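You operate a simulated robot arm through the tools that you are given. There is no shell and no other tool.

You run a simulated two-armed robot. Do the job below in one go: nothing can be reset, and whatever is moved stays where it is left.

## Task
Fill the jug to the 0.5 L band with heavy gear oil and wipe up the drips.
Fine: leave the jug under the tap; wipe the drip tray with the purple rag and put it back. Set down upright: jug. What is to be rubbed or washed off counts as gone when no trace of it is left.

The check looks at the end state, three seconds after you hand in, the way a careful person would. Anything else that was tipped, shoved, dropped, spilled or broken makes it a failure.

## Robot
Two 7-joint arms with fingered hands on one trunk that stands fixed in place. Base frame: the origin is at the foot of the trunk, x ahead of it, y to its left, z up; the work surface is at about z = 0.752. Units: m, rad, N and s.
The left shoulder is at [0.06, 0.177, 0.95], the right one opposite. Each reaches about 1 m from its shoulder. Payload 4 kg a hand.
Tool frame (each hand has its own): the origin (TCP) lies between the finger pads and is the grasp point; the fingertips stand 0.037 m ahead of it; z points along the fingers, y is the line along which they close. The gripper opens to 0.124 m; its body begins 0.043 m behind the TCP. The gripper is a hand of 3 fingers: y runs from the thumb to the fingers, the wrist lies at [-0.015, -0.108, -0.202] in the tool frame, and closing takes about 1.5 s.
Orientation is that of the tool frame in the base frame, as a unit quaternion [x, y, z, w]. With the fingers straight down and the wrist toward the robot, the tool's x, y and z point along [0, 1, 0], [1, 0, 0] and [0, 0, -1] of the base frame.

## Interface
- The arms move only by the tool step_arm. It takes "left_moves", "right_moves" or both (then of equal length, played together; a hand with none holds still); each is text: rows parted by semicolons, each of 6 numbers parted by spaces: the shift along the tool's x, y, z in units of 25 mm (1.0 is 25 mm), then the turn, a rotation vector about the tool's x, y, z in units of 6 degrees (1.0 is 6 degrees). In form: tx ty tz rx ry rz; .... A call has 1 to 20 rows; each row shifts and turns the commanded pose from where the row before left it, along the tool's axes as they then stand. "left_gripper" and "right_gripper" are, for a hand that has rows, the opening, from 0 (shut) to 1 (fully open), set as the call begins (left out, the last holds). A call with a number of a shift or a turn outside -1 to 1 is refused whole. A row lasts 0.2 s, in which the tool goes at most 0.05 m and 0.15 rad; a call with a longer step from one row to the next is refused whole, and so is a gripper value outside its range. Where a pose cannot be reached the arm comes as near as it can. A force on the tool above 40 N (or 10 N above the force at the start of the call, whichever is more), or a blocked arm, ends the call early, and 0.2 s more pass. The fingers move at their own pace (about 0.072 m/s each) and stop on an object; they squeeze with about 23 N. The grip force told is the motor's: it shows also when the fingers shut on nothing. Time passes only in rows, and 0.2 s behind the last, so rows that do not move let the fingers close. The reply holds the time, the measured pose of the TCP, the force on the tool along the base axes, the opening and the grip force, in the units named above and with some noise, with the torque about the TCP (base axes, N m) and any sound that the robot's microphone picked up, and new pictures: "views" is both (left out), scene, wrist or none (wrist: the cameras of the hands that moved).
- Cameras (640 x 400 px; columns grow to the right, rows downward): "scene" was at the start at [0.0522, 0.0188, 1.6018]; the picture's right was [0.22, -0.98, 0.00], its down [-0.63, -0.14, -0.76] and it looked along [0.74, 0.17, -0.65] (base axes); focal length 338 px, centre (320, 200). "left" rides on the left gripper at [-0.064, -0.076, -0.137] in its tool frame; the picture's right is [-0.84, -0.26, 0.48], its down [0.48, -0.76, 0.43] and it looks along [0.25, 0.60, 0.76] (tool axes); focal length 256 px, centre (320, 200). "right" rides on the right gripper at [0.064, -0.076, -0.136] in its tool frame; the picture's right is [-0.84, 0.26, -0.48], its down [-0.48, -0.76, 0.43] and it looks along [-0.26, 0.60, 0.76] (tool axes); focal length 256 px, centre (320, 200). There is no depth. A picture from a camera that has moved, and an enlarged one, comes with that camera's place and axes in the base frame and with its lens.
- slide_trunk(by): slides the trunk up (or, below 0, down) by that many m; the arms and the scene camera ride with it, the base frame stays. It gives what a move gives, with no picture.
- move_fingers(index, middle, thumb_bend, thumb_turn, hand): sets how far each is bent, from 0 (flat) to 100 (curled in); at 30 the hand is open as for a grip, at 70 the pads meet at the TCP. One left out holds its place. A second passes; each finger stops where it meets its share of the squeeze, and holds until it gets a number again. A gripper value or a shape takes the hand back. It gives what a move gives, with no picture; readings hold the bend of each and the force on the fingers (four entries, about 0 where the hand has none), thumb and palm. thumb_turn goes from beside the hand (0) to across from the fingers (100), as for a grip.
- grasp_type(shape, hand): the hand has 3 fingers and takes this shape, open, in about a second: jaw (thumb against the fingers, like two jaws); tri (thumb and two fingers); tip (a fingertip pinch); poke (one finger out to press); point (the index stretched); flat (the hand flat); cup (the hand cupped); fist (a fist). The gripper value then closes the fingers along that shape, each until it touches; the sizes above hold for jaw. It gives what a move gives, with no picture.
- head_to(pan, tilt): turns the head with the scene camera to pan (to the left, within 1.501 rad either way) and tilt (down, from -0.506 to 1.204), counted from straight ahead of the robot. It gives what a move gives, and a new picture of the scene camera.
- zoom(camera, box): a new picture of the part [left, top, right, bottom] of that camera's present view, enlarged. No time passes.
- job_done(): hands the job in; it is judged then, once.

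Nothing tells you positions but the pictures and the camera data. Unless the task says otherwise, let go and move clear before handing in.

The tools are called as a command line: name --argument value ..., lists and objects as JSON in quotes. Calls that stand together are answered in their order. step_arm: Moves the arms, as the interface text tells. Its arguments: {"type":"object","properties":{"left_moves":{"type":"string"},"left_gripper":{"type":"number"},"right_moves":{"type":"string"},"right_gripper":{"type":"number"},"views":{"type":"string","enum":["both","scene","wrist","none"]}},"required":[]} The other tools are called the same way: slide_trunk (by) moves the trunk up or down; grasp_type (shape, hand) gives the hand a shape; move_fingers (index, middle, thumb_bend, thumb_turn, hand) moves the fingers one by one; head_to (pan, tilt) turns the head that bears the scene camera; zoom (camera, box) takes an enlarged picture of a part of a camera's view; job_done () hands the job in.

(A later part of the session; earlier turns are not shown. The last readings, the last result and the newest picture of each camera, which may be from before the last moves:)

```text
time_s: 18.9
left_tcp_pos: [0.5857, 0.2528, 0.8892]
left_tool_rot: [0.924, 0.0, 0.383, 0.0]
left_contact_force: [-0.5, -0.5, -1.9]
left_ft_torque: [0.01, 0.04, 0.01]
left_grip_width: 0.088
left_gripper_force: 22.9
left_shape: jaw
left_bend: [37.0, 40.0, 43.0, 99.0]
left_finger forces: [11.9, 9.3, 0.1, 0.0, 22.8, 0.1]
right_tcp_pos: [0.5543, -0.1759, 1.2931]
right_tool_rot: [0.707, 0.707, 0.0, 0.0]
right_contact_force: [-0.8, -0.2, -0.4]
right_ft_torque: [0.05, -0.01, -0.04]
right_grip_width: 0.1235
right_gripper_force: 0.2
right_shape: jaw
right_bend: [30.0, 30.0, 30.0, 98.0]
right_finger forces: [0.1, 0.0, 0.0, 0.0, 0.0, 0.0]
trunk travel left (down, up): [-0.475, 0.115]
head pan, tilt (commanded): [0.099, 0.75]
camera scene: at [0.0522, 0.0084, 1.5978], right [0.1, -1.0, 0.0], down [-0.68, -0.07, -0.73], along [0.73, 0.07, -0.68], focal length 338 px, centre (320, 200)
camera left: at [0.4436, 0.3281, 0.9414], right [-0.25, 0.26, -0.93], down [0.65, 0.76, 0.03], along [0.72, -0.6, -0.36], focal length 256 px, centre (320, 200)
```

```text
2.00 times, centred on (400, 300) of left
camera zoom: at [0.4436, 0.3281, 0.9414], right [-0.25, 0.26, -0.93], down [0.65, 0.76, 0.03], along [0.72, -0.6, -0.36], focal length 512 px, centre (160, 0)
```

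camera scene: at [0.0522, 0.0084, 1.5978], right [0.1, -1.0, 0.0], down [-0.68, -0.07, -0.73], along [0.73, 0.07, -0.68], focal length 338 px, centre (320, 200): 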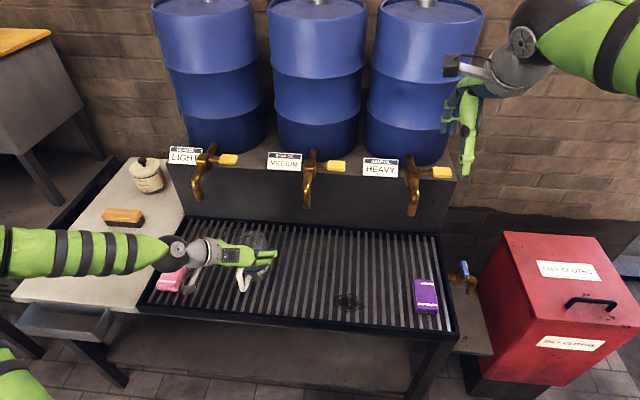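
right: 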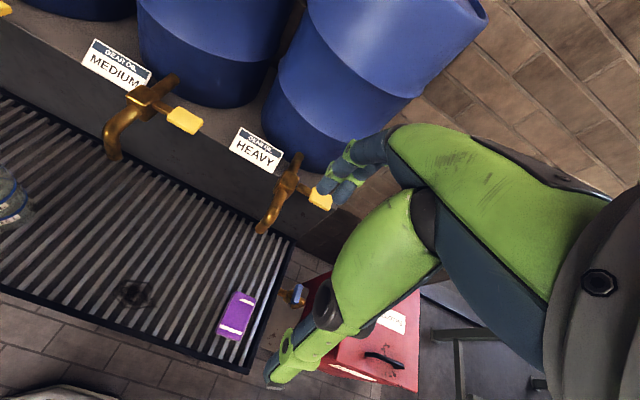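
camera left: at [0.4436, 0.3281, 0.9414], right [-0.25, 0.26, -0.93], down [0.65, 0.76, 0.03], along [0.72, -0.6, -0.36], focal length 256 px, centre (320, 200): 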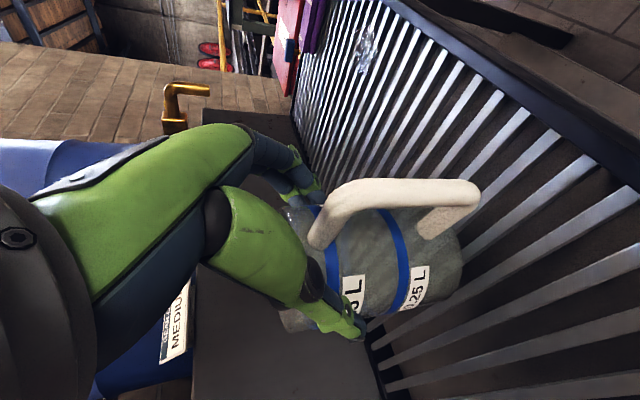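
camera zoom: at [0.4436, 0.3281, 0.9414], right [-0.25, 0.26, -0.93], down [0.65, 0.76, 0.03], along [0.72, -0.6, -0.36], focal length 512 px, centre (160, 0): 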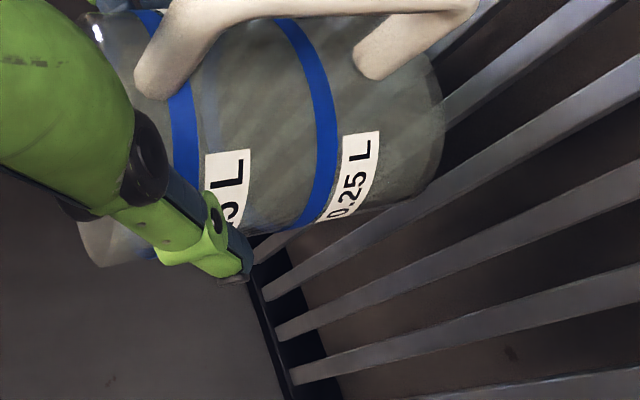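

The jug hangs firm and level. I'll carry it right along x≈0.6, stopping before the rag so I can swing forward around it.

step_arm --left_moves "0 0.5 0 0 0 0;0 1 0 0 0 0;0 1 0 0 0 0;0 1 0 0 0 0;0 1 0 0 0 0;0 1 0 0 0 0;0 1 0 0 0 0;0 1 0 0 0 0;0 1 0 0 0 0;0 1 0 0 0 0;0 1 0 0 0 0;0 1 0 0 0 0;0 0.5 0 0 0 0;0 0 0 0 0 0" --views "both"

zoom --camera "scene" --box '[300, 160, 480, 320]'

```text
time_s: 21.9
left_tcp_pos: [0.521, 0.0555, 0.8733]
left_tool_rot: [0.923, 0.001, 0.384, 0.002]
left_contact_force: [-0.8, 0.2, -2.2]
left_ft_torque: [-0.02, 0.06, 0.03]
left_grip_width: 0.0876
left_gripper_force: 23.0
left_shape: jaw
left_bend: [37.0, 40.0, 42.0, 99.0]
left_finger forces: [11.5, 9.1, 0.0, 0.0, 21.9, 0.0]
left hand out of reach, approached as far as the arm can: row 7, 8, 9, 10, 11, 12, 13
right_tcp_pos: [0.554, -0.175, 1.2917]
right_tool_rot: [0.707, 0.707, 0.0, 0.001]
right_contact_force: [0.2, 0.2, -0.2]
right_ft_torque: [0.01, 0.01, 0.01]
right_grip_width: 0.1239
right_gripper_force: 0.0
right_shape: jaw
right_bend: [30.0, 30.0, 30.0, 98.0]
right_finger forces: [0.0, 0.0, 0.1, 0.0, 0.0, 0.0]
trunk travel left (down, up): [-0.475, 0.115]
head pan, tilt (commanded): [0.099, 0.75]
camera scene: at [0.0522, 0.0083, 1.5978], right [0.1, -1.0, 0.0], down [-0.68, -0.07, -0.73], along [0.73, 0.07, -0.68], focal length 338 px, centre (320, 200)
camera left: at [0.378, 0.1309, 0.9252], right [-0.25, 0.25, -0.93], down [0.65, 0.76, 0.03], along [0.72, -0.6, -0.35], focal length 256 px, centre (320, 200)
```

scene: 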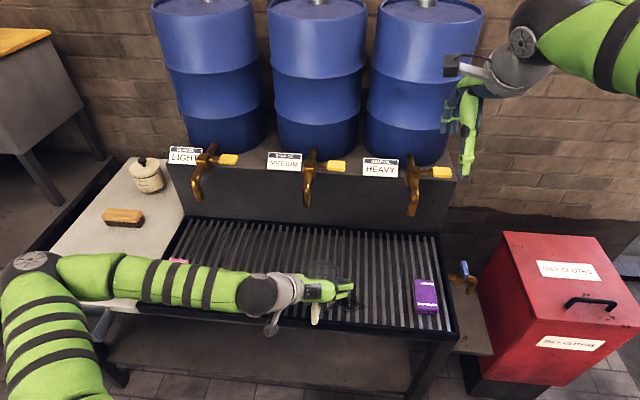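
left: 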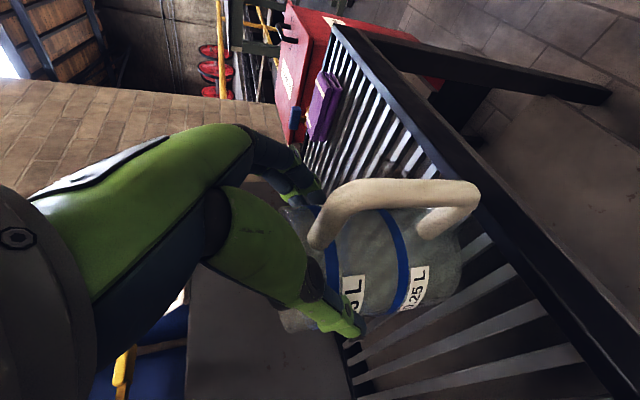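

```text
2.50 times, centred on (390, 240) of scene
camera zoom: at [0.0522, 0.0083, 1.5978], right [0.1, -1.0, 0.0], down [-0.68, -0.07, -0.73], along [0.73, 0.07, -0.68], focal length 846 px, centre (145, 100)
```

zoom: 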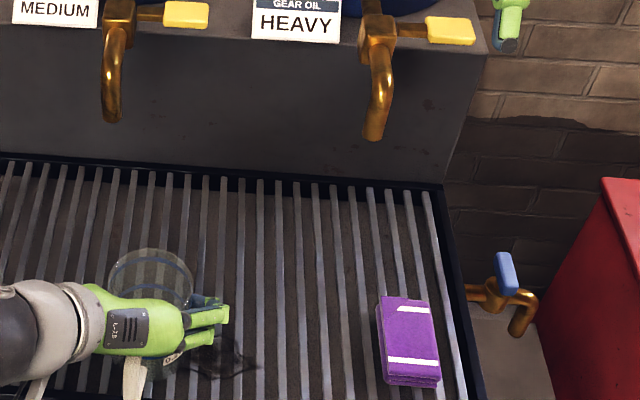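

At this x the left arm can't keep going right with this hand direction: it stopped at (0.521, 0.056) with the jug still gripped. I'll lift it a little and move forward, where the arm has more room.

step_arm --left_moves "0.4 0 -0.4 0 0 0;0.566 0 0.566 0 0 0;0.566 0 0.566 0 0 0;0.566 0 0.566 0 0 0;0.566 0 0.566 0 0 0;0.566 0 0.566 0 0 0;0 0 0 0 0 0" --views "both"

```text
time_s: 23.5
left_tcp_pos: [0.5869, 0.101, 0.8799]
left_tool_rot: [0.923, 0.002, 0.384, 0.002]
left_contact_force: [0.0, 0.0, -1.6]
left_ft_torque: [0.02, 0.08, -0.01]
left_grip_width: 0.0875
left_gripper_force: 23.3
left_shape: jaw
left_bend: [37.0, 40.0, 42.0, 99.0]
left_finger forces: [11.6, 9.1, 0.0, 0.0, 21.7, 0.0]
left hand out of reach, approached as far as the arm can: row 2, 3, 4, 5, 6
right_tcp_pos: [0.5536, -0.1758, 1.2922]
right_tool_rot: [0.707, 0.707, 0.0, 0.0]
right_contact_force: [-0.6, 0.3, 0.0]
right_ft_torque: [0.01, 0.02, 0.01]
right_grip_width: 0.1235
right_gripper_force: 0.1
right_shape: jaw
right_bend: [30.0, 30.0, 30.0, 98.0]
right_finger forces: [0.0, 0.0, 0.0, 0.0, 0.0, 0.1]
trunk travel left (down, up): [-0.475, 0.115]
head pan, tilt (commanded): [0.099, 0.75]
camera scene: at [0.0522, 0.0083, 1.5978], right [0.1, -1.0, 0.0], down [-0.68, -0.07, -0.73], along [0.73, 0.07, -0.68], focal length 338 px, centre (320, 200)
camera left: at [0.4439, 0.177, 0.9328], right [-0.25, 0.25, -0.94], down [0.65, 0.76, 0.03], along [0.72, -0.6, -0.35], focal length 256 px, centre (320, 200)
```

scene: 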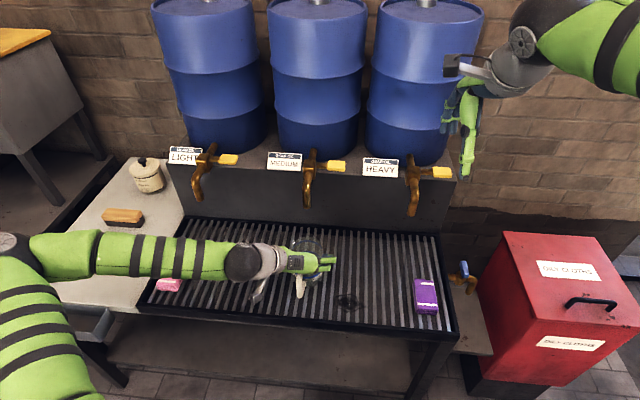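
left: 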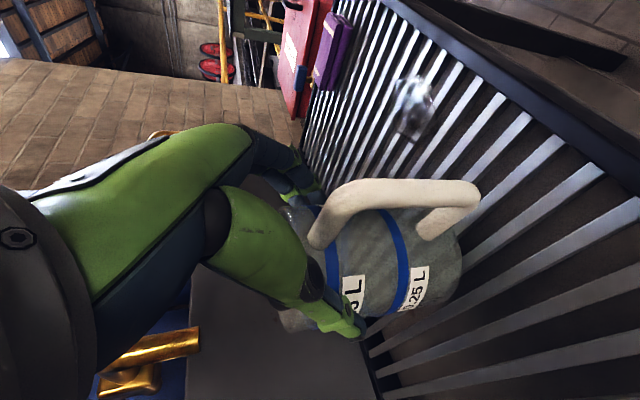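

The arm is running along a wrist limit. Turning the hand and jug about 30° clockwise, seen from above, should line the hand up better with the forearm. I'll do that in place.

step_arm --left_moves "0.2 0 -0.2 -0.707 0 0.707;0.2 0 -0.2 -0.707 0 0.707;0 0 0 -0.707 0 0.707;0 0 0 -0.707 0 0.707;0 0 0 -0.707 0 0.707;0 0 0 0 0 0" --views "both"

```text
time_s: 24.9
left_tcp_pos: [0.5105, 0.0892, 0.873]
left_tool_rot: [0.904, -0.166, 0.384, 0.085]
left_contact_force: [-0.6, 0.5, -1.8]
left_ft_torque: [0.02, 0.01, -0.04]
left_grip_width: 0.0875
left_gripper_force: 23.3
left_shape: jaw
left_bend: [37.0, 40.0, 42.0, 99.0]
left_finger forces: [11.7, 8.9, 0.0, 0.0, 21.5, 0.0]
left hand out of reach, approached as far as the arm can: row 1, 2, 3, 4, 5
right_tcp_pos: [0.5551, -0.1752, 1.2929]
right_tool_rot: [0.707, 0.707, 0.0, 0.0]
right_contact_force: [-0.3, 0.3, -0.8]
right_ft_torque: [0.0, -0.01, 0.01]
right_grip_width: 0.1238
right_gripper_force: 0.0
right_shape: jaw
right_bend: [30.0, 30.0, 30.0, 98.0]
right_finger forces: [0.0, 0.0, 0.0, 0.1, 0.0, 0.1]
trunk travel left (down, up): [-0.475, 0.115]
head pan, tilt (commanded): [0.099, 0.75]
camera scene: at [0.052, 0.0083, 1.5978], right [0.1, -1.0, 0.0], down [-0.68, -0.07, -0.73], along [0.73, 0.07, -0.68], focal length 338 px, centre (320, 200)
camera left: at [0.4059, 0.2136, 0.9203], right [-0.13, 0.3, -0.95], down [0.88, 0.47, 0.03], along [0.45, -0.83, -0.32], focal length 256 px, centre (320, 200)
```

scene: 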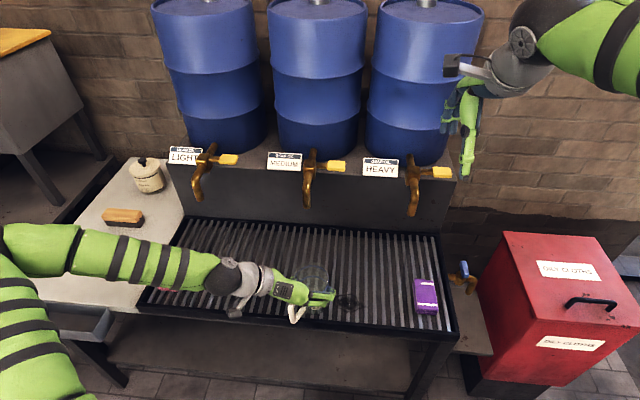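
left: 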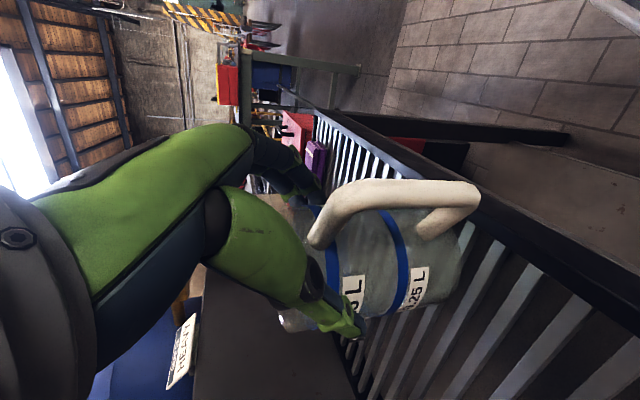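

Turning clockwise made the position worse, so the limit is on the other side. I'll turn the hand back counter-clockwise, toward the natural home orientation, and lift slightly.

step_arm --left_moves "0.21 0 -0.21 0.707 0 -0.707;0.21 0 -0.21 0.707 0 -0.707;0 0 0 0.707 0 -0.707;0 0 0 0.707 0 -0.707;0 0 0 0.707 0 -0.707;0 0 0 0.707 0 -0.707;0 0 0 0.707 0 -0.707;0 0 0 0.707 0 -0.707;0 0 0 0 0 0" --views "both"

```text
time_s: 26.9
left_tcp_pos: [0.5195, 0.0958, 0.8867]
left_tool_rot: [0.903, 0.194, 0.375, -0.079]
left_contact_force: [-0.7, 0.4, -2.0]
left_ft_torque: [0.01, 0.02, 0.0]
left_grip_width: 0.0875
left_gripper_force: 23.1
left_shape: jaw
left_bend: [37.0, 40.0, 42.0, 99.0]
left_finger forces: [11.5, 8.8, 0.0, 0.1, 21.1, 0.0]
right_tcp_pos: [0.5551, -0.174, 1.2925]
right_tool_rot: [0.706, 0.708, -0.001, 0.0]
right_contact_force: [0.0, 0.6, 0.2]
right_ft_torque: [0.0, 0.0, -0.01]
right_grip_width: 0.1236
right_gripper_force: 0.1
right_shape: jaw
right_bend: [30.0, 30.0, 30.0, 98.0]
right_finger forces: [0.0, 0.0, 0.0, 0.1, 0.0, 0.0]
trunk travel left (down, up): [-0.475, 0.115]
head pan, tilt (commanded): [0.099, 0.75]
camera scene: at [0.0521, 0.0083, 1.5978], right [0.1, -1.0, 0.0], down [-0.68, -0.07, -0.73], along [0.73, 0.07, -0.68], focal length 338 px, centre (320, 200)
camera left: at [0.3586, 0.1072, 0.9388], right [-0.33, 0.13, -0.93], down [0.28, 0.96, 0.03], along [0.9, -0.25, -0.36], focal length 256 px, centre (320, 200)
```

scene: 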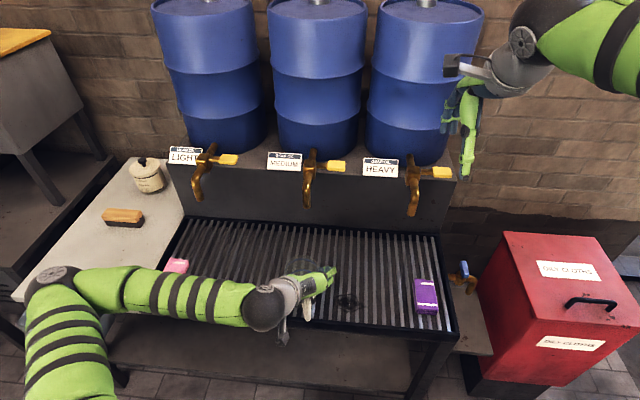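
left: 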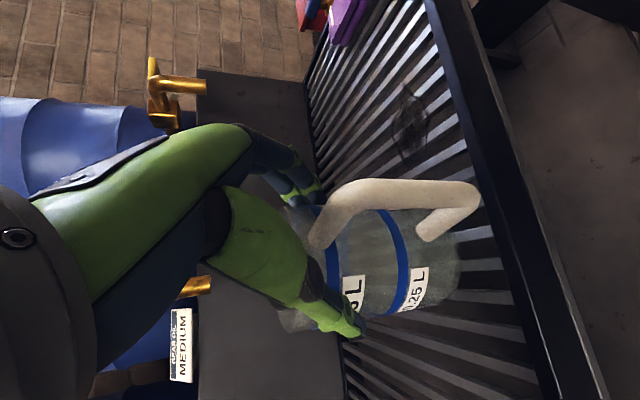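

With the hand turned about +24° every row was within reach. I'll continue toward the tap, forward and right, staying clear of the rag.

step_arm --left_moves "0.17 0.86 0.17 0 0 0;0.17 0.86 0.17 0 0 0;0.17 0.86 0.17 0 0 0;0.17 0.86 0.17 0 0 0;0.17 0.86 0.17 0 0 0;0.17 0.86 0.17 0 0 0;0.17 0.86 0.17 0 0 0;0 0 0 0 0 0" --views "both"

```text
time_s: 28.7
left_tcp_pos: [0.596, 0.105, 0.8881]
left_tool_rot: [0.904, 0.193, 0.374, -0.078]
left_contact_force: [0.7, -0.6, -1.8]
left_ft_torque: [0.0, 0.03, 0.03]
left_grip_width: 0.087
left_gripper_force: 23.2
left_shape: jaw
left_bend: [37.0, 40.0, 42.0, 99.0]
left_finger forces: [11.5, 8.8, 0.0, 0.1, 21.1, 0.0]
left hand out of reach, approached as far as the arm can: row 1, 2, 3, 4, 5, 6, 7
right_tcp_pos: [0.555, -0.1758, 1.2927]
right_tool_rot: [0.707, 0.707, 0.0, 0.0]
right_contact_force: [0.3, 0.1, 0.1]
right_ft_torque: [-0.01, 0.0, -0.02]
right_grip_width: 0.1236
right_gripper_force: 0.0
right_shape: jaw
right_bend: [30.0, 30.0, 30.0, 98.0]
right_finger forces: [0.1, 0.0, 0.1, 0.0, 0.1, 0.1]
trunk travel left (down, up): [-0.475, 0.115]
head pan, tilt (commanded): [0.099, 0.75]
camera scene: at [0.0522, 0.0083, 1.5978], right [0.1, -1.0, 0.0], down [-0.68, -0.07, -0.73], along [0.73, 0.07, -0.68], focal length 338 px, centre (320, 200)
camera left: at [0.4357, 0.1158, 0.9395], right [-0.33, 0.13, -0.93], down [0.28, 0.96, 0.03], along [0.9, -0.25, -0.35], focal length 256 px, centre (320, 200)
```

scene: 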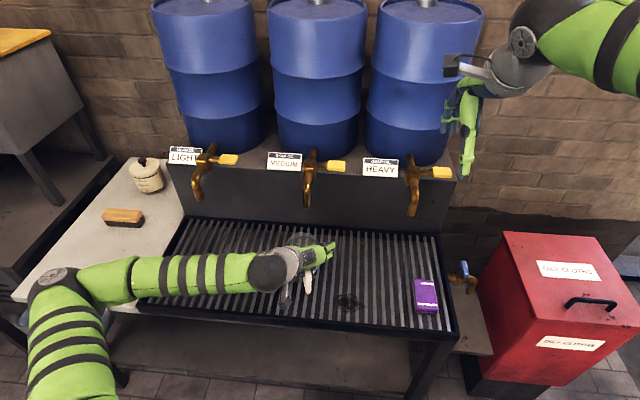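
left: 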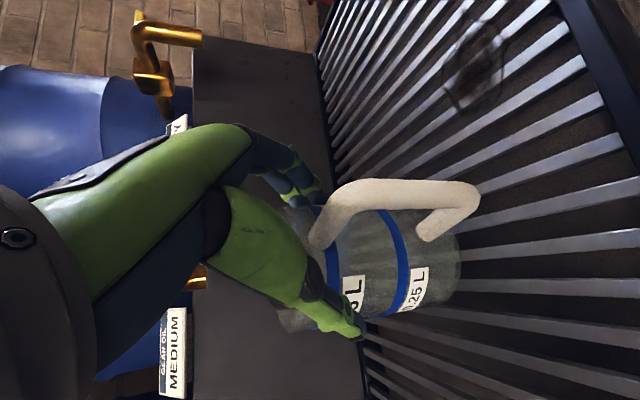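

With this hand direction the arm still stops short of the tap. A hand pointing right suits this arm better, but then the handle must not be on the robot side. So I'll set the jug down, regrip it from above to turn it, then regrip from the left. First I'll set it down to the left of here.

step_arm --left_moves "0.17 -0.77 0.17 0 0 0;0.17 -0.77 0.17 0 0 0;0.17 -0.77 0.17 0 0 0;0.17 -0.77 0.17 0 0 0;-0.2 0 0.2 0 0 0;-0.2 0 0.2 0 0 0;-0.1 0 0.1 0 0 0;-0.1 0 0.1 0 0 0;-0.06 0 0.06 0 0 0;0 0 0 0 0 0" --views "both"

zoom --camera "scene" --box '[200, 220, 340, 320]'

zoom --camera "left" --box '[280, 180, 520, 380]'

```text
time_s: 30.9
left_tcp_pos: [0.5872, 0.1856, 0.8654]
left_tool_rot: [0.903, 0.194, 0.376, -0.078]
left_contact_force: [-1.1, 1.5, 3.8]
left_ft_torque: [-0.03, -0.07, -0.01]
left_grip_width: 0.0872
left_gripper_force: 23.2
left_shape: jaw
left_bend: [37.0, 40.0, 42.0, 99.0]
left_finger forces: [11.2, 8.5, 0.1, 0.0, 21.5, 0.0]
right_tcp_pos: [0.5551, -0.1749, 1.2923]
right_tool_rot: [0.707, 0.707, -0.001, 0.0]
right_contact_force: [0.1, 0.5, 0.3]
right_ft_torque: [0.01, 0.01, -0.03]
right_grip_width: 0.1237
right_gripper_force: 0.2
right_shape: jaw
right_bend: [30.0, 30.0, 30.0, 98.0]
right_finger forces: [0.0, 0.1, 0.0, 0.0, 0.0, 0.0]
trunk travel left (down, up): [-0.475, 0.115]
head pan, tilt (commanded): [0.099, 0.75]
camera scene: at [0.0519, 0.0083, 1.5979], right [0.1, -0.99, 0.0], down [-0.68, -0.07, -0.73], along [0.73, 0.07, -0.68], focal length 338 px, centre (320, 200)
camera left: at [0.4257, 0.1969, 0.9172], right [-0.33, 0.13, -0.93], down [0.28, 0.96, 0.03], along [0.9, -0.25, -0.35], focal length 256 px, centre (320, 200)
```

scene: 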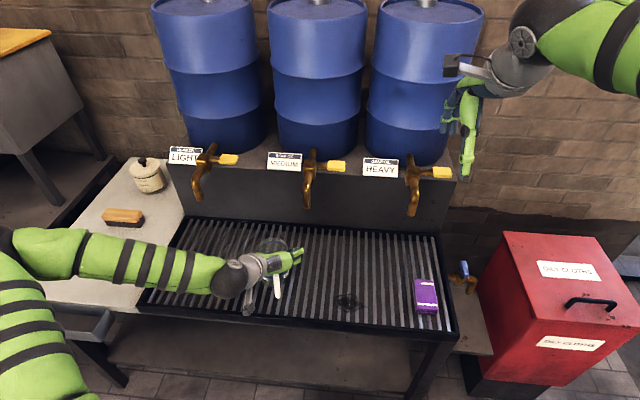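
left: 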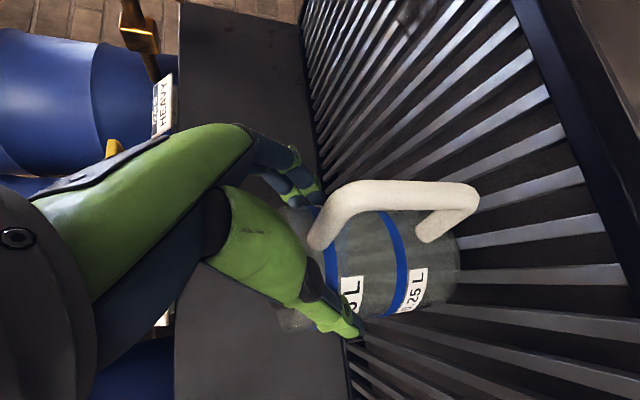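

```text
4.00 times, centred on (270, 270) of scene
camera zoom: at [0.0519, 0.0083, 1.5979], right [0.1, -0.99, 0.0], down [-0.68, -0.07, -0.73], along [0.73, 0.07, -0.68], focal length 1354 px, centre (520, -80)
```

zoom: 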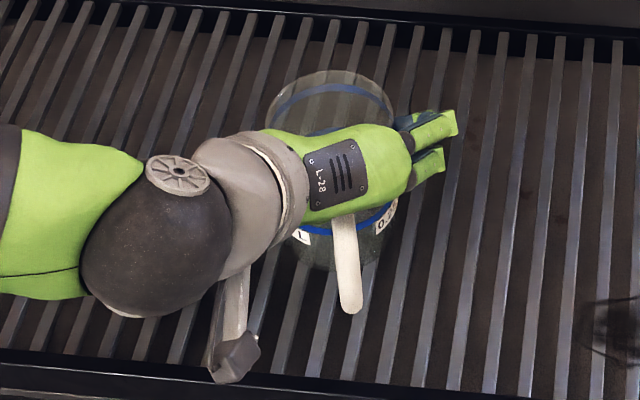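

```text
2.00 times, centred on (400, 280) of left
camera zoom: at [0.4257, 0.1969, 0.9172], right [-0.33, 0.13, -0.93], down [0.28, 0.96, 0.03], along [0.9, -0.25, -0.35], focal length 512 px, centre (160, 40)
```

zoom: 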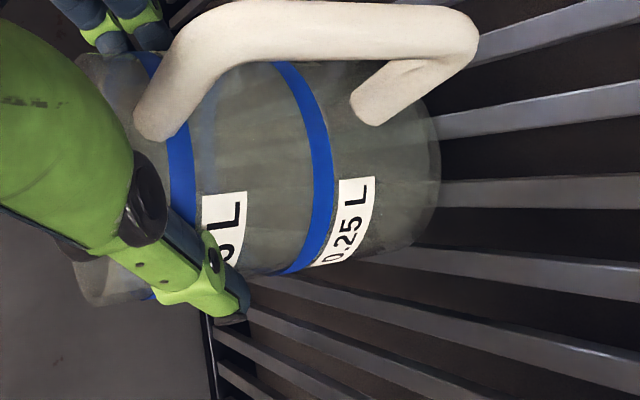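

The jug is down (contact force 3.8 N) at about (0.605, 0.190) with the handle toward azimuth 194°. I'll open and back out along the finger axis.

step_arm --left_moves "0 0 0 0 0 0;0 0 0 0 0 0;0 0 0 0 0 0;0 0 0 0 0 0;0 0 0 0 0 0;0 0 0 0 0 0" --left_gripper 1 --views "none"

step_arm --left_moves "0 0 -0.5 0 0 0;0 0 -0.8 0 0 0;0 0 -0.8 0 0 0;0 0 -0.8 0 0 0;0 0 -0.8 0 0 0;0.5 0 -0.5 0 0 0;0.5 0 -0.5 0 0 0;0.5 0 -0.5 0 0 0;0.5 0 -0.5 0 0 0" --views "both"

zoom --camera "scene" --box '[200, 220, 340, 320]'

```text
time_s: 32.3
left_tcp_pos: [0.5861, 0.1847, 0.8654]
left_tool_rot: [0.904, 0.192, 0.375, -0.078]
left_contact_force: [0.7, 0.5, -0.6]
left_ft_torque: [0.01, -0.01, -0.03]
left_grip_width: 0.1234
left_gripper_force: 0.1
left_shape: jaw
left_bend: [30.0, 30.0, 30.0, 98.0]
left_finger forces: [0.0, 0.0, 0.0, 0.0, 0.0, 0.0]
right_tcp_pos: [0.5536, -0.175, 1.2923]
right_tool_rot: [0.707, 0.707, 0.0, 0.0]
right_contact_force: [0.0, 0.4, -0.5]
right_ft_torque: [-0.02, 0.01, 0.01]
right_grip_width: 0.1235
right_gripper_force: 0.2
right_shape: jaw
right_bend: [30.0, 30.0, 30.0, 98.0]
right_finger forces: [0.1, 0.0, 0.1, 0.1, 0.0, 0.0]
trunk travel left (down, up): [-0.475, 0.115]
head pan, tilt (commanded): [0.099, 0.75]
```

```text
time_s: 34.3
left_tcp_pos: [0.528, 0.1592, 1.0005]
left_tool_rot: [0.903, 0.193, 0.375, -0.078]
left_contact_force: [0.3, 0.1, 0.5]
left_ft_torque: [-0.03, -0.03, 0.0]
left_grip_width: 0.1238
left_gripper_force: 0.0
left_shape: jaw
left_bend: [30.0, 30.0, 30.0, 98.0]
left_finger forces: [0.0, 0.1, 0.1, 0.1, 0.0, 0.0]
right_tcp_pos: [0.5546, -0.1751, 1.2936]
right_tool_rot: [0.707, 0.707, 0.0, 0.0]
right_contact_force: [0.4, 0.2, 0.8]
right_ft_torque: [-0.02, -0.01, 0.01]
right_grip_width: 0.1238
right_gripper_force: 0.0
right_shape: jaw
right_bend: [30.0, 30.0, 30.0, 98.0]
right_finger forces: [0.0, 0.0, 0.0, 0.1, 0.0, 0.0]
trunk travel left (down, up): [-0.475, 0.115]
head pan, tilt (commanded): [0.099, 0.75]
camera scene: at [0.0517, 0.0079, 1.5978], right [0.1, -1.0, 0.0], down [-0.68, -0.07, -0.73], along [0.73, 0.07, -0.68], focal length 338 px, centre (320, 200)
camera left: at [0.3663, 0.1702, 1.053], right [-0.33, 0.13, -0.93], down [0.28, 0.96, 0.03], along [0.9, -0.25, -0.36], focal length 256 px, centre (320, 200)
```

scene: 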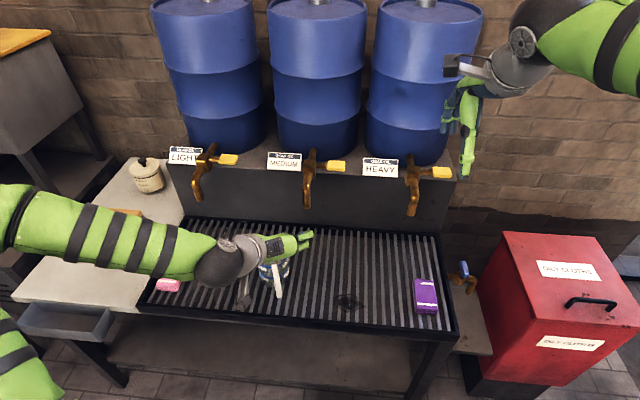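
left: 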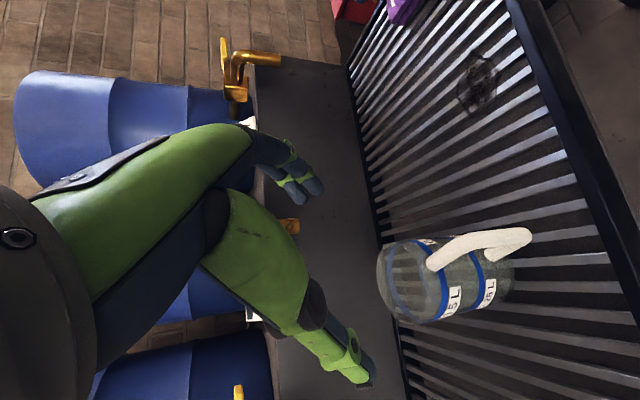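

```text
4.00 times, centred on (270, 270) of scene
camera zoom: at [0.0517, 0.0079, 1.5978], right [0.1, -1.0, 0.0], down [-0.68, -0.07, -0.73], along [0.73, 0.07, -0.68], focal length 1354 px, centre (520, -80)
```

zoom: 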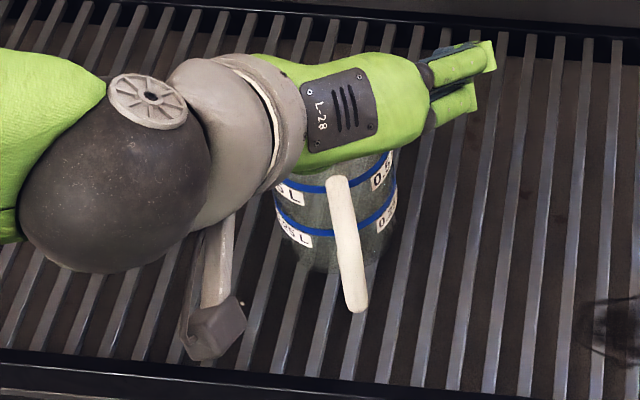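

The jug stands free. I'll turn the hand to point straight down, aligned with the handle, and hover above the jug.

step_arm --left_moves "0 0 -0.4 0 -1 0;0 0 0 0 -1 0;0 0 0 0 -1 0;0 0 0 0 -1 0;0 0 0 0 -1 0;0 0 0 0 -1 0;0 0 0 0 -1 0;0 0 0 0 -0.5 0;0 0 0 0 0 0.83;0 0 0 0 0 0.83;0.82 -0.115 0.4 0 0 0;0.82 -0.115 0.4 0 0 0;0.82 -0.115 0.4 0 0 0;0.82 -0.115 0.4 0 0 0;0 0 0 0 0 0" --left_gripper 1 --views "both"

zoom --camera "left" --box '[240, 160, 560, 400]'

zoom --camera "scene" --box '[200, 200, 340, 300]'

```text
time_s: 37.5
left_tcp_pos: [0.5306, 0.1633, 1.0062]
left_tool_rot: [0.961, 0.205, 0.18, -0.037]
left_contact_force: [-0.5, -0.1, 0.5]
left_ft_torque: [0.03, -0.01, 0.05]
left_grip_width: 0.1236
left_gripper_force: 0.1
left_shape: jaw
left_bend: [30.0, 30.0, 30.0, 98.0]
left_finger forces: [0.0, 0.0, 0.1, 0.0, 0.1, 0.0]
left hand out of reach, approached as far as the arm can: row 5, 6, 7, 8, 9, 10, 11, 12, 13, 14
right_tcp_pos: [0.5548, -0.1756, 1.2929]
right_tool_rot: [0.707, 0.707, 0.0, 0.0]
right_contact_force: [0.1, -0.1, 0.1]
right_ft_torque: [-0.01, -0.01, 0.03]
right_grip_width: 0.1232
right_gripper_force: 0.1
right_shape: jaw
right_bend: [30.0, 30.0, 30.0, 98.0]
right_finger forces: [0.0, 0.0, 0.0, 0.1, 0.0, 0.0]
trunk travel left (down, up): [-0.475, 0.115]
head pan, tilt (commanded): [0.099, 0.75]
camera scene: at [0.052, 0.0082, 1.5978], right [0.1, -1.0, 0.0], down [-0.68, -0.07, -0.73], along [0.73, 0.07, -0.68], focal length 338 px, centre (320, 200)
camera left: at [0.3991, 0.1878, 1.1124], right [-0.66, -0.02, -0.75], down [0.24, 0.94, -0.23], along [0.71, -0.34, -0.62], focal length 256 px, centre (320, 200)
```

scene: 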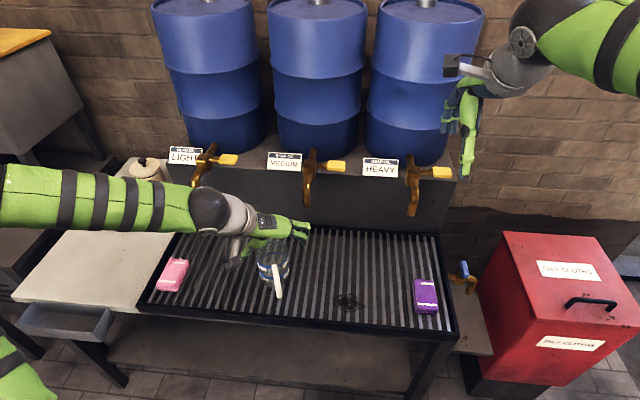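
left: 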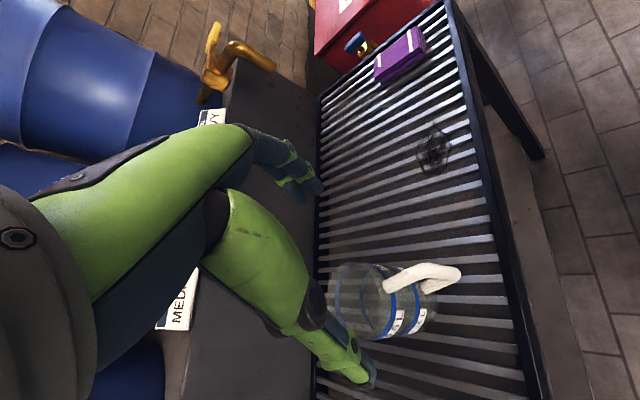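

```text
1.67 times, centred on (400, 280) of left
camera zoom: at [0.3991, 0.1878, 1.1124], right [-0.66, -0.02, -0.75], down [0.24, 0.94, -0.23], along [0.71, -0.34, -0.62], focal length 427 px, centre (187, 67)
```

zoom: 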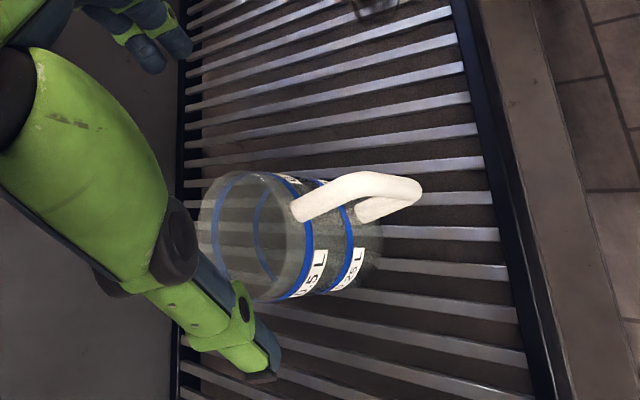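

```text
4.00 times, centred on (270, 250) of scene
camera zoom: at [0.052, 0.0082, 1.5978], right [0.1, -1.0, 0.0], down [-0.68, -0.07, -0.73], along [0.73, 0.07, -0.68], focal length 1354 px, centre (520, 0)
```

zoom: 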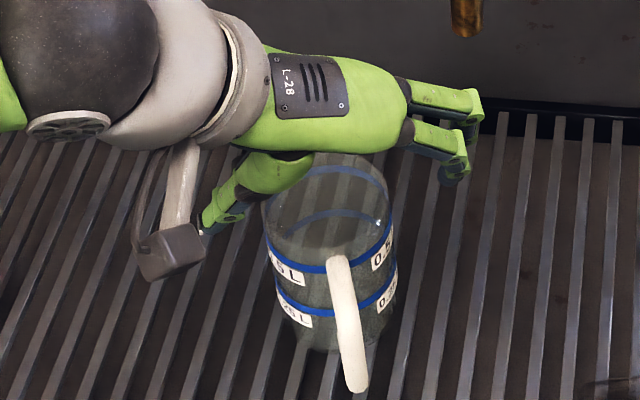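

Pointing straight down is out of reach this low with the hand turned this way, and it stopped at a 21° tilt. The jug was not touched. I'll raise the hand, return it to its home turn, and test a hand-pointing-right posture while empty.

step_arm --left_moves "0.344 0 -0.897 0 0 0;0.344 0 -0.897 0 0 0;0.344 0 -0.897 0 0 0;0.344 0 -0.897 0 0 0;0.344 0 -0.897 0 0 0;0 0 0 0 -1 0;0 0 0 0 -1 0;0 0 0 0 -1 0;0 0 0 0 -0.5 0;0 0 0 0 0 -1;0 0 0 0 0 -1;0 0 0 0 0 -1;0 0 0 0 0 -1;0 0 0 0 0 -1;0 0 0 0 0 -1;0 0 0 0 0 -1;0 0 0 0 0 -1;0 0 0 0 0 -1;0 0 0 0 0 -1;0 0 0 0 0 -1" --left_gripper 1 --views "scene"

```text
time_s: 41.7
left_tcp_pos: [0.5133, 0.1601, 1.0047]
left_tool_rot: [0.712, 0.684, 0.146, 0.055]
left_contact_force: [-0.4, -0.1, -0.3]
left_ft_torque: [0.02, -0.01, -0.02]
left_grip_width: 0.1238
left_gripper_force: 0.0
left_shape: jaw
left_bend: [30.0, 30.0, 30.0, 98.0]
left_finger forces: [0.0, 0.0, 0.0, 0.0, 0.1, 0.0]
left hand out of reach, approached as far as the arm can: row 1, 2, 3, 4, 5, 6, 7, 8, 9, 20
right_tcp_pos: [0.5541, -0.1748, 1.2931]
right_tool_rot: [0.707, 0.708, 0.0, 0.0]
right_contact_force: [0.4, 0.3, -0.8]
right_ft_torque: [-0.01, 0.02, -0.01]
right_grip_width: 0.1235
right_gripper_force: 0.1
right_shape: jaw
right_bend: [30.0, 30.0, 30.0, 98.0]
right_finger forces: [0.0, 0.0, 0.1, 0.0, 0.0, 0.0]
trunk travel left (down, up): [-0.475, 0.115]
head pan, tilt (commanded): [0.099, 0.75]
camera scene: at [0.0517, 0.008, 1.5979], right [0.1, -1.0, 0.0], down [-0.68, -0.07, -0.73], along [0.73, 0.07, -0.68], focal length 338 px, centre (320, 200)
```

scene: 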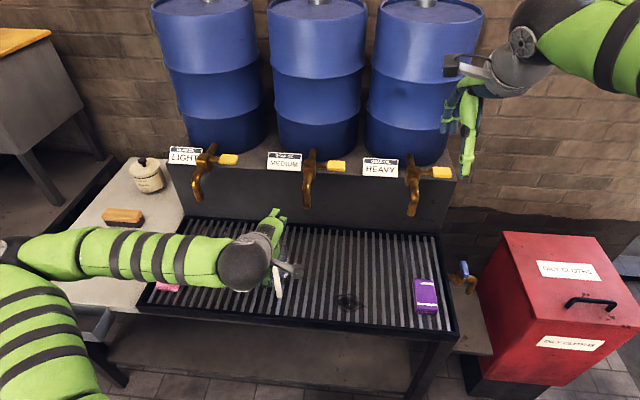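

The hand is close to its home turn at (0.513, 0.160, 1.005), above and in front of the jug. I'll tilt it to point right and down and see whether that direction is comfortable.

step_arm --left_moves "0 0 0 0 -1 0;0 0 0 0 -1 0;0 0 0 0 -1 0;0 0 0 0 -1 0;0 0 0 0 -1 0;0 0 0 0 -1 0;0 0 0 0 -1 0;0 0 0 0 -0.5 0;0 0 0 0 0 0" --left_gripper 1 --views "both"

```text
time_s: 43.7
left_tcp_pos: [0.5136, 0.1612, 1.0028]
left_tool_rot: [0.714, 0.611, -0.139, 0.313]
left_contact_force: [-0.1, 0.2, 0.6]
left_ft_torque: [-0.02, 0.01, 0.04]
left_grip_width: 0.124
left_gripper_force: 0.1
left_shape: jaw
left_bend: [30.0, 30.0, 30.0, 98.0]
left_finger forces: [0.0, 0.0, 0.0, 0.1, 0.0, 0.0]
right_tcp_pos: [0.5551, -0.1745, 1.2929]
right_tool_rot: [0.707, 0.707, 0.0, 0.0]
right_contact_force: [-0.8, 0.0, -0.1]
right_ft_torque: [0.0, -0.03, 0.0]
right_grip_width: 0.1238
right_gripper_force: 0.0
right_shape: jaw
right_bend: [30.0, 30.0, 30.0, 98.0]
right_finger forces: [0.0, 0.0, 0.0, 0.1, 0.0, 0.0]
trunk travel left (down, up): [-0.475, 0.115]
head pan, tilt (commanded): [0.099, 0.75]
camera scene: at [0.052, 0.0083, 1.5978], right [0.1, -1.0, 0.0], down [-0.68, -0.07, -0.73], along [0.73, 0.07, -0.68], focal length 338 px, centre (320, 200)
camera left: at [0.4013, 0.1987, 1.1254], right [-0.34, -0.94, 0.04], down [-0.55, 0.16, -0.82], along [0.77, -0.3, -0.57], focal length 256 px, centre (320, 200)
```

scene: 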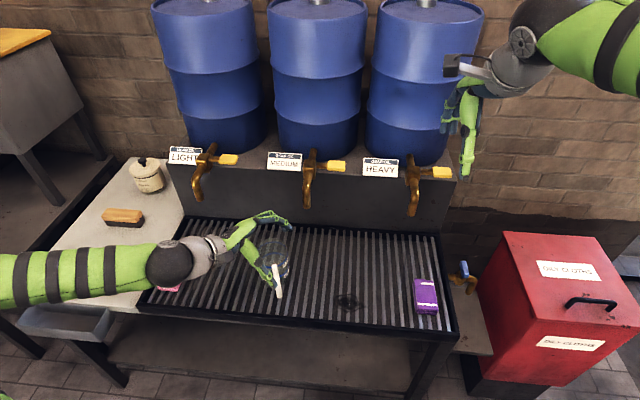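
left: 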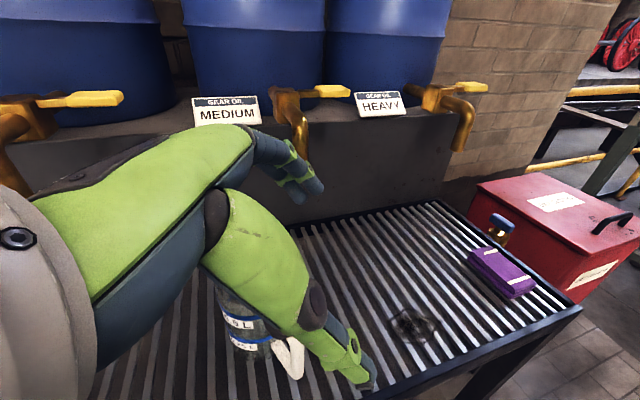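

This direction is within reach. I'll level the closing axis, turn slightly, and test reaching to the right at a safe height before deciding how to turn the jug.

step_arm --left_moves "0 0 -0.4 0.83 0 0;0 0 -0.4 0.83 0 0;0 0 0 0.83 0 0;0 0 0 0.83 0 0;0 0 0 -0.581 0 -0.814;0 0 0 -0.581 0 -0.814;0 0 0 -0.581 0 -0.814;0 0 0 -0.581 0 -0.814;0 0 0 0 0 0" --left_gripper 1 --views "scene"

```text
time_s: 45.7
left_tcp_pos: [0.5103, 0.1728, 1.019]
left_tool_rot: [0.62, 0.724, -0.197, 0.23]
left_contact_force: [0.0, 0.7, -0.2]
left_ft_torque: [-0.03, 0.01, 0.04]
left_grip_width: 0.124
left_gripper_force: 0.1
left_shape: jaw
left_bend: [30.0, 30.0, 30.0, 98.0]
left_finger forces: [0.0, 0.0, 0.1, 0.0, 0.0, 0.0]
right_tcp_pos: [0.5543, -0.1741, 1.293]
right_tool_rot: [0.706, 0.708, 0.0, 0.0]
right_contact_force: [-0.5, -1.4, 0.2]
right_ft_torque: [0.0, 0.0, 0.01]
right_grip_width: 0.1235
right_gripper_force: 0.0
right_shape: jaw
right_bend: [30.0, 30.0, 30.0, 98.0]
right_finger forces: [0.0, 0.1, 0.0, 0.0, 0.1, 0.0]
trunk travel left (down, up): [-0.475, 0.115]
head pan, tilt (commanded): [0.099, 0.75]
camera scene: at [0.0521, 0.0083, 1.5978], right [0.1, -1.0, 0.0], down [-0.68, -0.07, -0.73], along [0.73, 0.07, -0.68], focal length 338 px, centre (320, 200)
```

scene: 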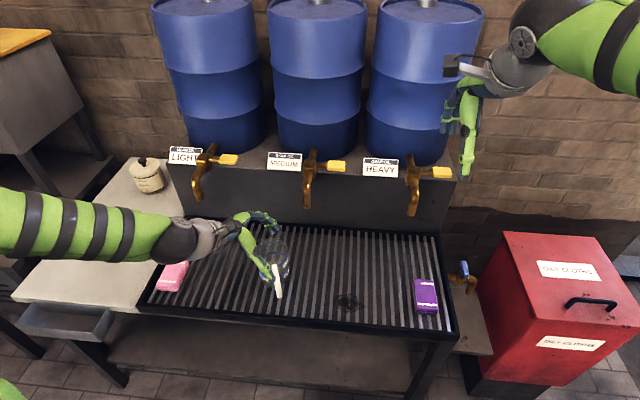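

The hand now points right and down with no reach warnings. I'll do a test reach to the right over the open tray at a safe height.

step_arm --left_moves "-0.813 0.067 0.737 0 0 0;-0.813 0.067 0.737 0 0 0;-0.813 0.067 0.737 0 0 0;-0.813 0.067 0.737 0 0 0;-0.813 0.067 0.737 0 0 0;-0.813 0.067 0.737 0 0 0;-0.813 0.067 0.737 0 0 0;-0.813 0.067 0.737 0 0 0;-0.813 0.067 0.737 0 0 0;-0.813 0.067 0.737 0 0 0;-0.813 0.067 0.737 0 0 0;-0.813 0.067 0.737 0 0 0;0 0 0 0 0 0" --left_gripper 1 --views "both"

```text
time_s: 48.5
left_tcp_pos: [0.5399, 0.0465, 0.9948]
left_tool_rot: [0.621, 0.722, -0.199, 0.232]
left_contact_force: [-0.2, -0.3, -0.3]
left_ft_torque: [0.07, 0.0, -0.01]
left_grip_width: 0.1238
left_gripper_force: 0.1
left_shape: jaw
left_bend: [30.0, 30.0, 30.0, 98.0]
left_finger forces: [0.0, 0.0, 0.0, 0.1, 0.1, 0.1]
left hand out of reach, approached as far as the arm can: row 5, 6, 7, 8, 9, 10, 11, 12
right_tcp_pos: [0.5545, -0.1739, 1.2918]
right_tool_rot: [0.708, 0.707, 0.0, 0.0]
right_contact_force: [0.1, 0.5, 0.0]
right_ft_torque: [-0.03, -0.02, 0.03]
right_grip_width: 0.1237
right_gripper_force: 0.0
right_shape: jaw
right_bend: [30.0, 30.0, 30.0, 98.0]
right_finger forces: [0.0, 0.0, 0.0, 0.1, 0.0, 0.1]
trunk travel left (down, up): [-0.475, 0.115]
head pan, tilt (commanded): [0.099, 0.75]
camera scene: at [0.0521, 0.0083, 1.5978], right [0.1, -1.0, 0.0], down [-0.68, -0.07, -0.73], along [0.73, 0.07, -0.68], focal length 338 px, centre (320, 200)
camera left: at [0.4601, 0.0626, 1.1437], right [-0.11, -0.99, 0.09], down [-0.77, 0.03, -0.64], along [0.63, -0.14, -0.77], focal length 256 px, centre (320, 200)
```

scene: 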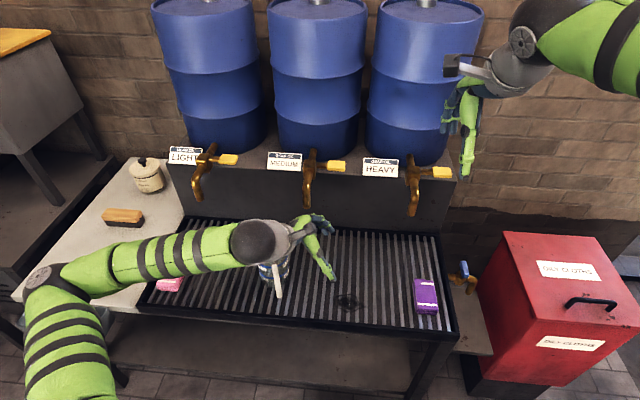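
left: 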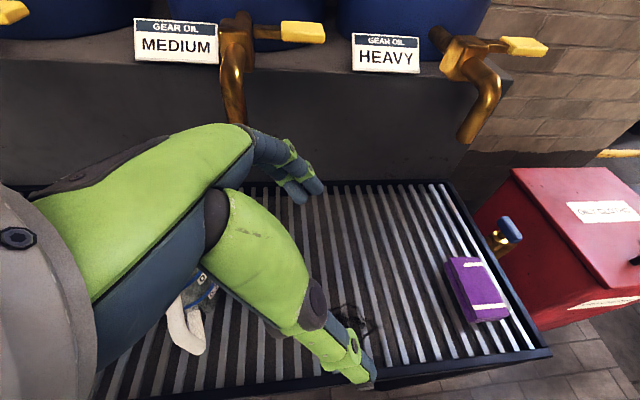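

The left arm's shoulder stops it near the middle line whatever the wrist does. I'll test whether going higher changes the arm's posture enough to cross, moving the right arm out of the way to the right at the same time.

step_arm --left_moves "-0.577 0 -0.816 0 0 0;-0.577 0 -0.816 0 0 0;-0.577 0 -0.816 0 0 0;-0.577 0 -0.816 0 0 0;-0.577 0 -0.816 0 0 0;-0.577 0 -0.816 0 0 0;-0.577 0 -0.816 0 0 0;-0.577 0 -0.816 0 0 0" --right_moves "-1 0 0 0 0 0;-1 0 0 0 0 0;-1 0 0 0 0 0;-1 0 0 0 0 0;-1 0 0 0 0 0;-1 0 0 0 0 0;-1 0 0 0 0 0;-1 0 0 0 0 0" --views "scene"

```text
time_s: 50.3
left_tcp_pos: [0.5408, 0.061, 1.1959]
left_tool_rot: [0.621, 0.722, -0.199, 0.23]
left_contact_force: [0.3, 0.1, 0.2]
left_ft_torque: [-0.02, -0.02, -0.02]
left_grip_width: 0.1237
left_gripper_force: 0.1
left_shape: jaw
left_bend: [30.0, 30.0, 30.0, 98.0]
left_finger forces: [0.0, 0.0, 0.0, 0.0, 0.0, 0.0]
left hand out of reach, approached as far as the arm can: row 1, 3
right_tcp_pos: [0.5544, -0.3766, 1.2925]
right_tool_rot: [0.707, 0.707, 0.0, -0.001]
right_contact_force: [0.4, 0.4, 1.1]
right_ft_torque: [-0.03, 0.0, -0.01]
right_grip_width: 0.1236
right_gripper_force: 0.0
right_shape: jaw
right_bend: [30.0, 30.0, 30.0, 98.0]
right_finger forces: [0.1, 0.0, 0.0, 0.1, 0.0, 0.0]
trunk travel left (down, up): [-0.475, 0.115]
head pan, tilt (commanded): [0.099, 0.75]
camera scene: at [0.0516, 0.0076, 1.5978], right [0.1, -1.0, 0.0], down [-0.68, -0.07, -0.73], along [0.73, 0.07, -0.68], focal length 338 px, centre (320, 200)
```

scene: 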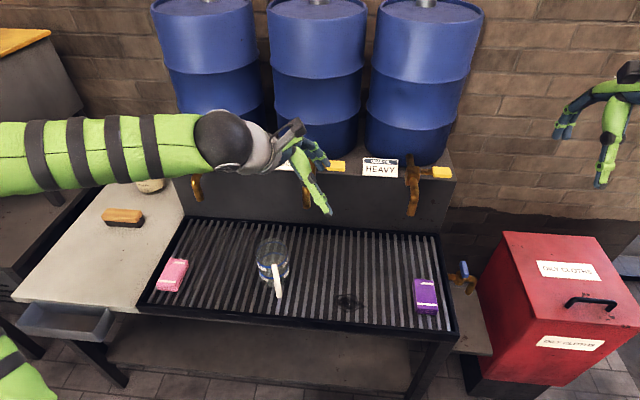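

Now I'll try moving right at this height.

step_arm --left_moves "-0.807 -0.154 0.57 0 0 0;-0.807 -0.154 0.57 0 0 0;-0.807 -0.154 0.57 0 0 0;-0.807 -0.154 0.57 0 0 0;-0.807 -0.154 0.57 0 0 0;-0.807 -0.154 0.57 0 0 0;-0.807 -0.154 0.57 0 0 0;-0.807 -0.154 0.57 0 0 0" --views "scene"

```text
time_s: 52.1
left_tcp_pos: [0.5393, 0.0456, 1.1995]
left_tool_rot: [0.621, 0.722, -0.198, 0.23]
left_contact_force: [0.7, -0.2, 0.6]
left_ft_torque: [-0.02, 0.01, -0.01]
left_grip_width: 0.1239
left_gripper_force: 0.0
left_shape: jaw
left_bend: [30.0, 30.0, 30.0, 98.0]
left_finger forces: [0.1, 0.1, 0.0, 0.0, 0.0, 0.0]
left hand out of reach, approached as far as the arm can: row 1, 2, 3, 4, 5, 6, 7, 8
right_tcp_pos: [0.5549, -0.3764, 1.292]
right_tool_rot: [0.707, 0.707, 0.0, -0.001]
right_contact_force: [0.0, 1.0, -0.2]
right_ft_torque: [0.03, -0.02, -0.01]
right_grip_width: 0.1234
right_gripper_force: 0.0
right_shape: jaw
right_bend: [30.0, 30.0, 30.0, 98.0]
right_finger forces: [0.0, 0.1, 0.0, 0.1, 0.1, 0.1]
trunk travel left (down, up): [-0.475, 0.115]
head pan, tilt (commanded): [0.099, 0.75]
camera scene: at [0.0521, 0.0083, 1.5978], right [0.1, -1.0, 0.0], down [-0.68, -0.07, -0.73], along [0.73, 0.07, -0.68], focal length 338 px, centre (320, 200)
```

scene: 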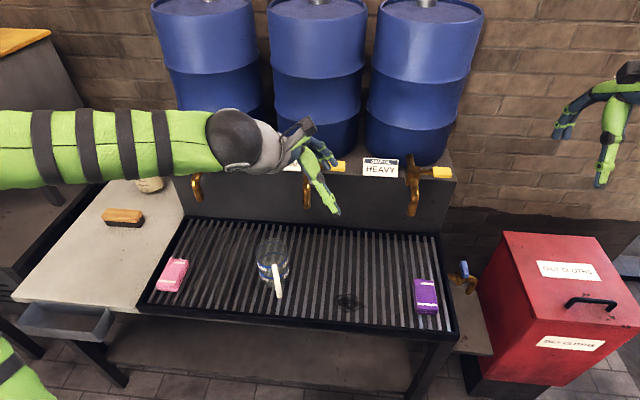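

It's stopped at the same y. I'll test with the hand pointing level to the right, which lines the wrist up with the forearm, and try moving right again.

step_arm --left_moves "0 0 0 0 -1 0;0 0 0 0 -1 0;0 0 0 0 -1 0;0 0 0 0 -1 0;0 0 0 0 -1 0;0 0 0 0 -1 0;0 0 0 0 -1 0;0 0 0 0 -1 0;0 0 0 0 -1 0;0 0 1 0 0 0;0 0 1 0 0 0;0 0 1 0 0 0;0 0 1 0 0 0;0 0 1 0 0 0;0 0 1 0 0 0;0 0 1 0 0 0;0 0 1 0 0 0" --views "scene"

```text
time_s: 55.7
left_tcp_pos: [0.5452, -0.0177, 1.191]
left_tool_rot: [0.463, 0.54, -0.458, 0.534]
left_contact_force: [0.0, -0.5, -0.3]
left_ft_torque: [0.0, 0.03, 0.01]
left_grip_width: 0.1239
left_gripper_force: 0.1
left_shape: jaw
left_bend: [30.0, 30.0, 30.0, 98.0]
left_finger forces: [0.0, 0.0, 0.1, 0.1, 0.0, 0.0]
left hand out of reach, approached as far as the arm can: row 12, 13, 14, 15, 16, 17
right_tcp_pos: [0.5545, -0.3749, 1.2922]
right_tool_rot: [0.707, 0.707, 0.0, 0.0]
right_contact_force: [0.5, 0.0, 0.1]
right_ft_torque: [0.01, -0.02, 0.01]
right_grip_width: 0.1233
right_gripper_force: 0.0
right_shape: jaw
right_bend: [30.0, 30.0, 30.0, 98.0]
right_finger forces: [0.0, 0.0, 0.0, 0.0, 0.0, 0.0]
trunk travel left (down, up): [-0.475, 0.115]
head pan, tilt (commanded): [0.099, 0.75]
camera scene: at [0.0521, 0.0082, 1.5978], right [0.1, -1.0, 0.0], down [-0.68, -0.07, -0.73], along [0.73, 0.07, -0.68], focal length 338 px, centre (320, 200)
```

scene: 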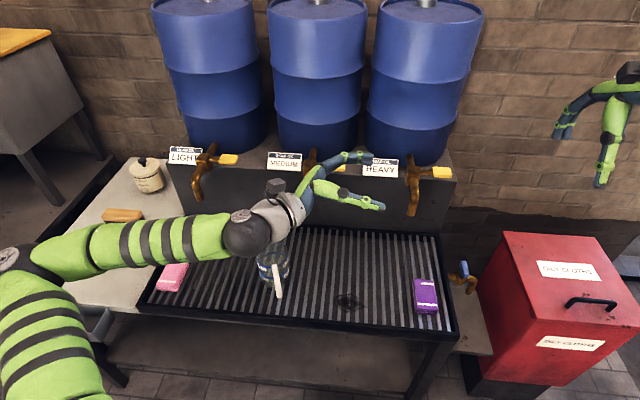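

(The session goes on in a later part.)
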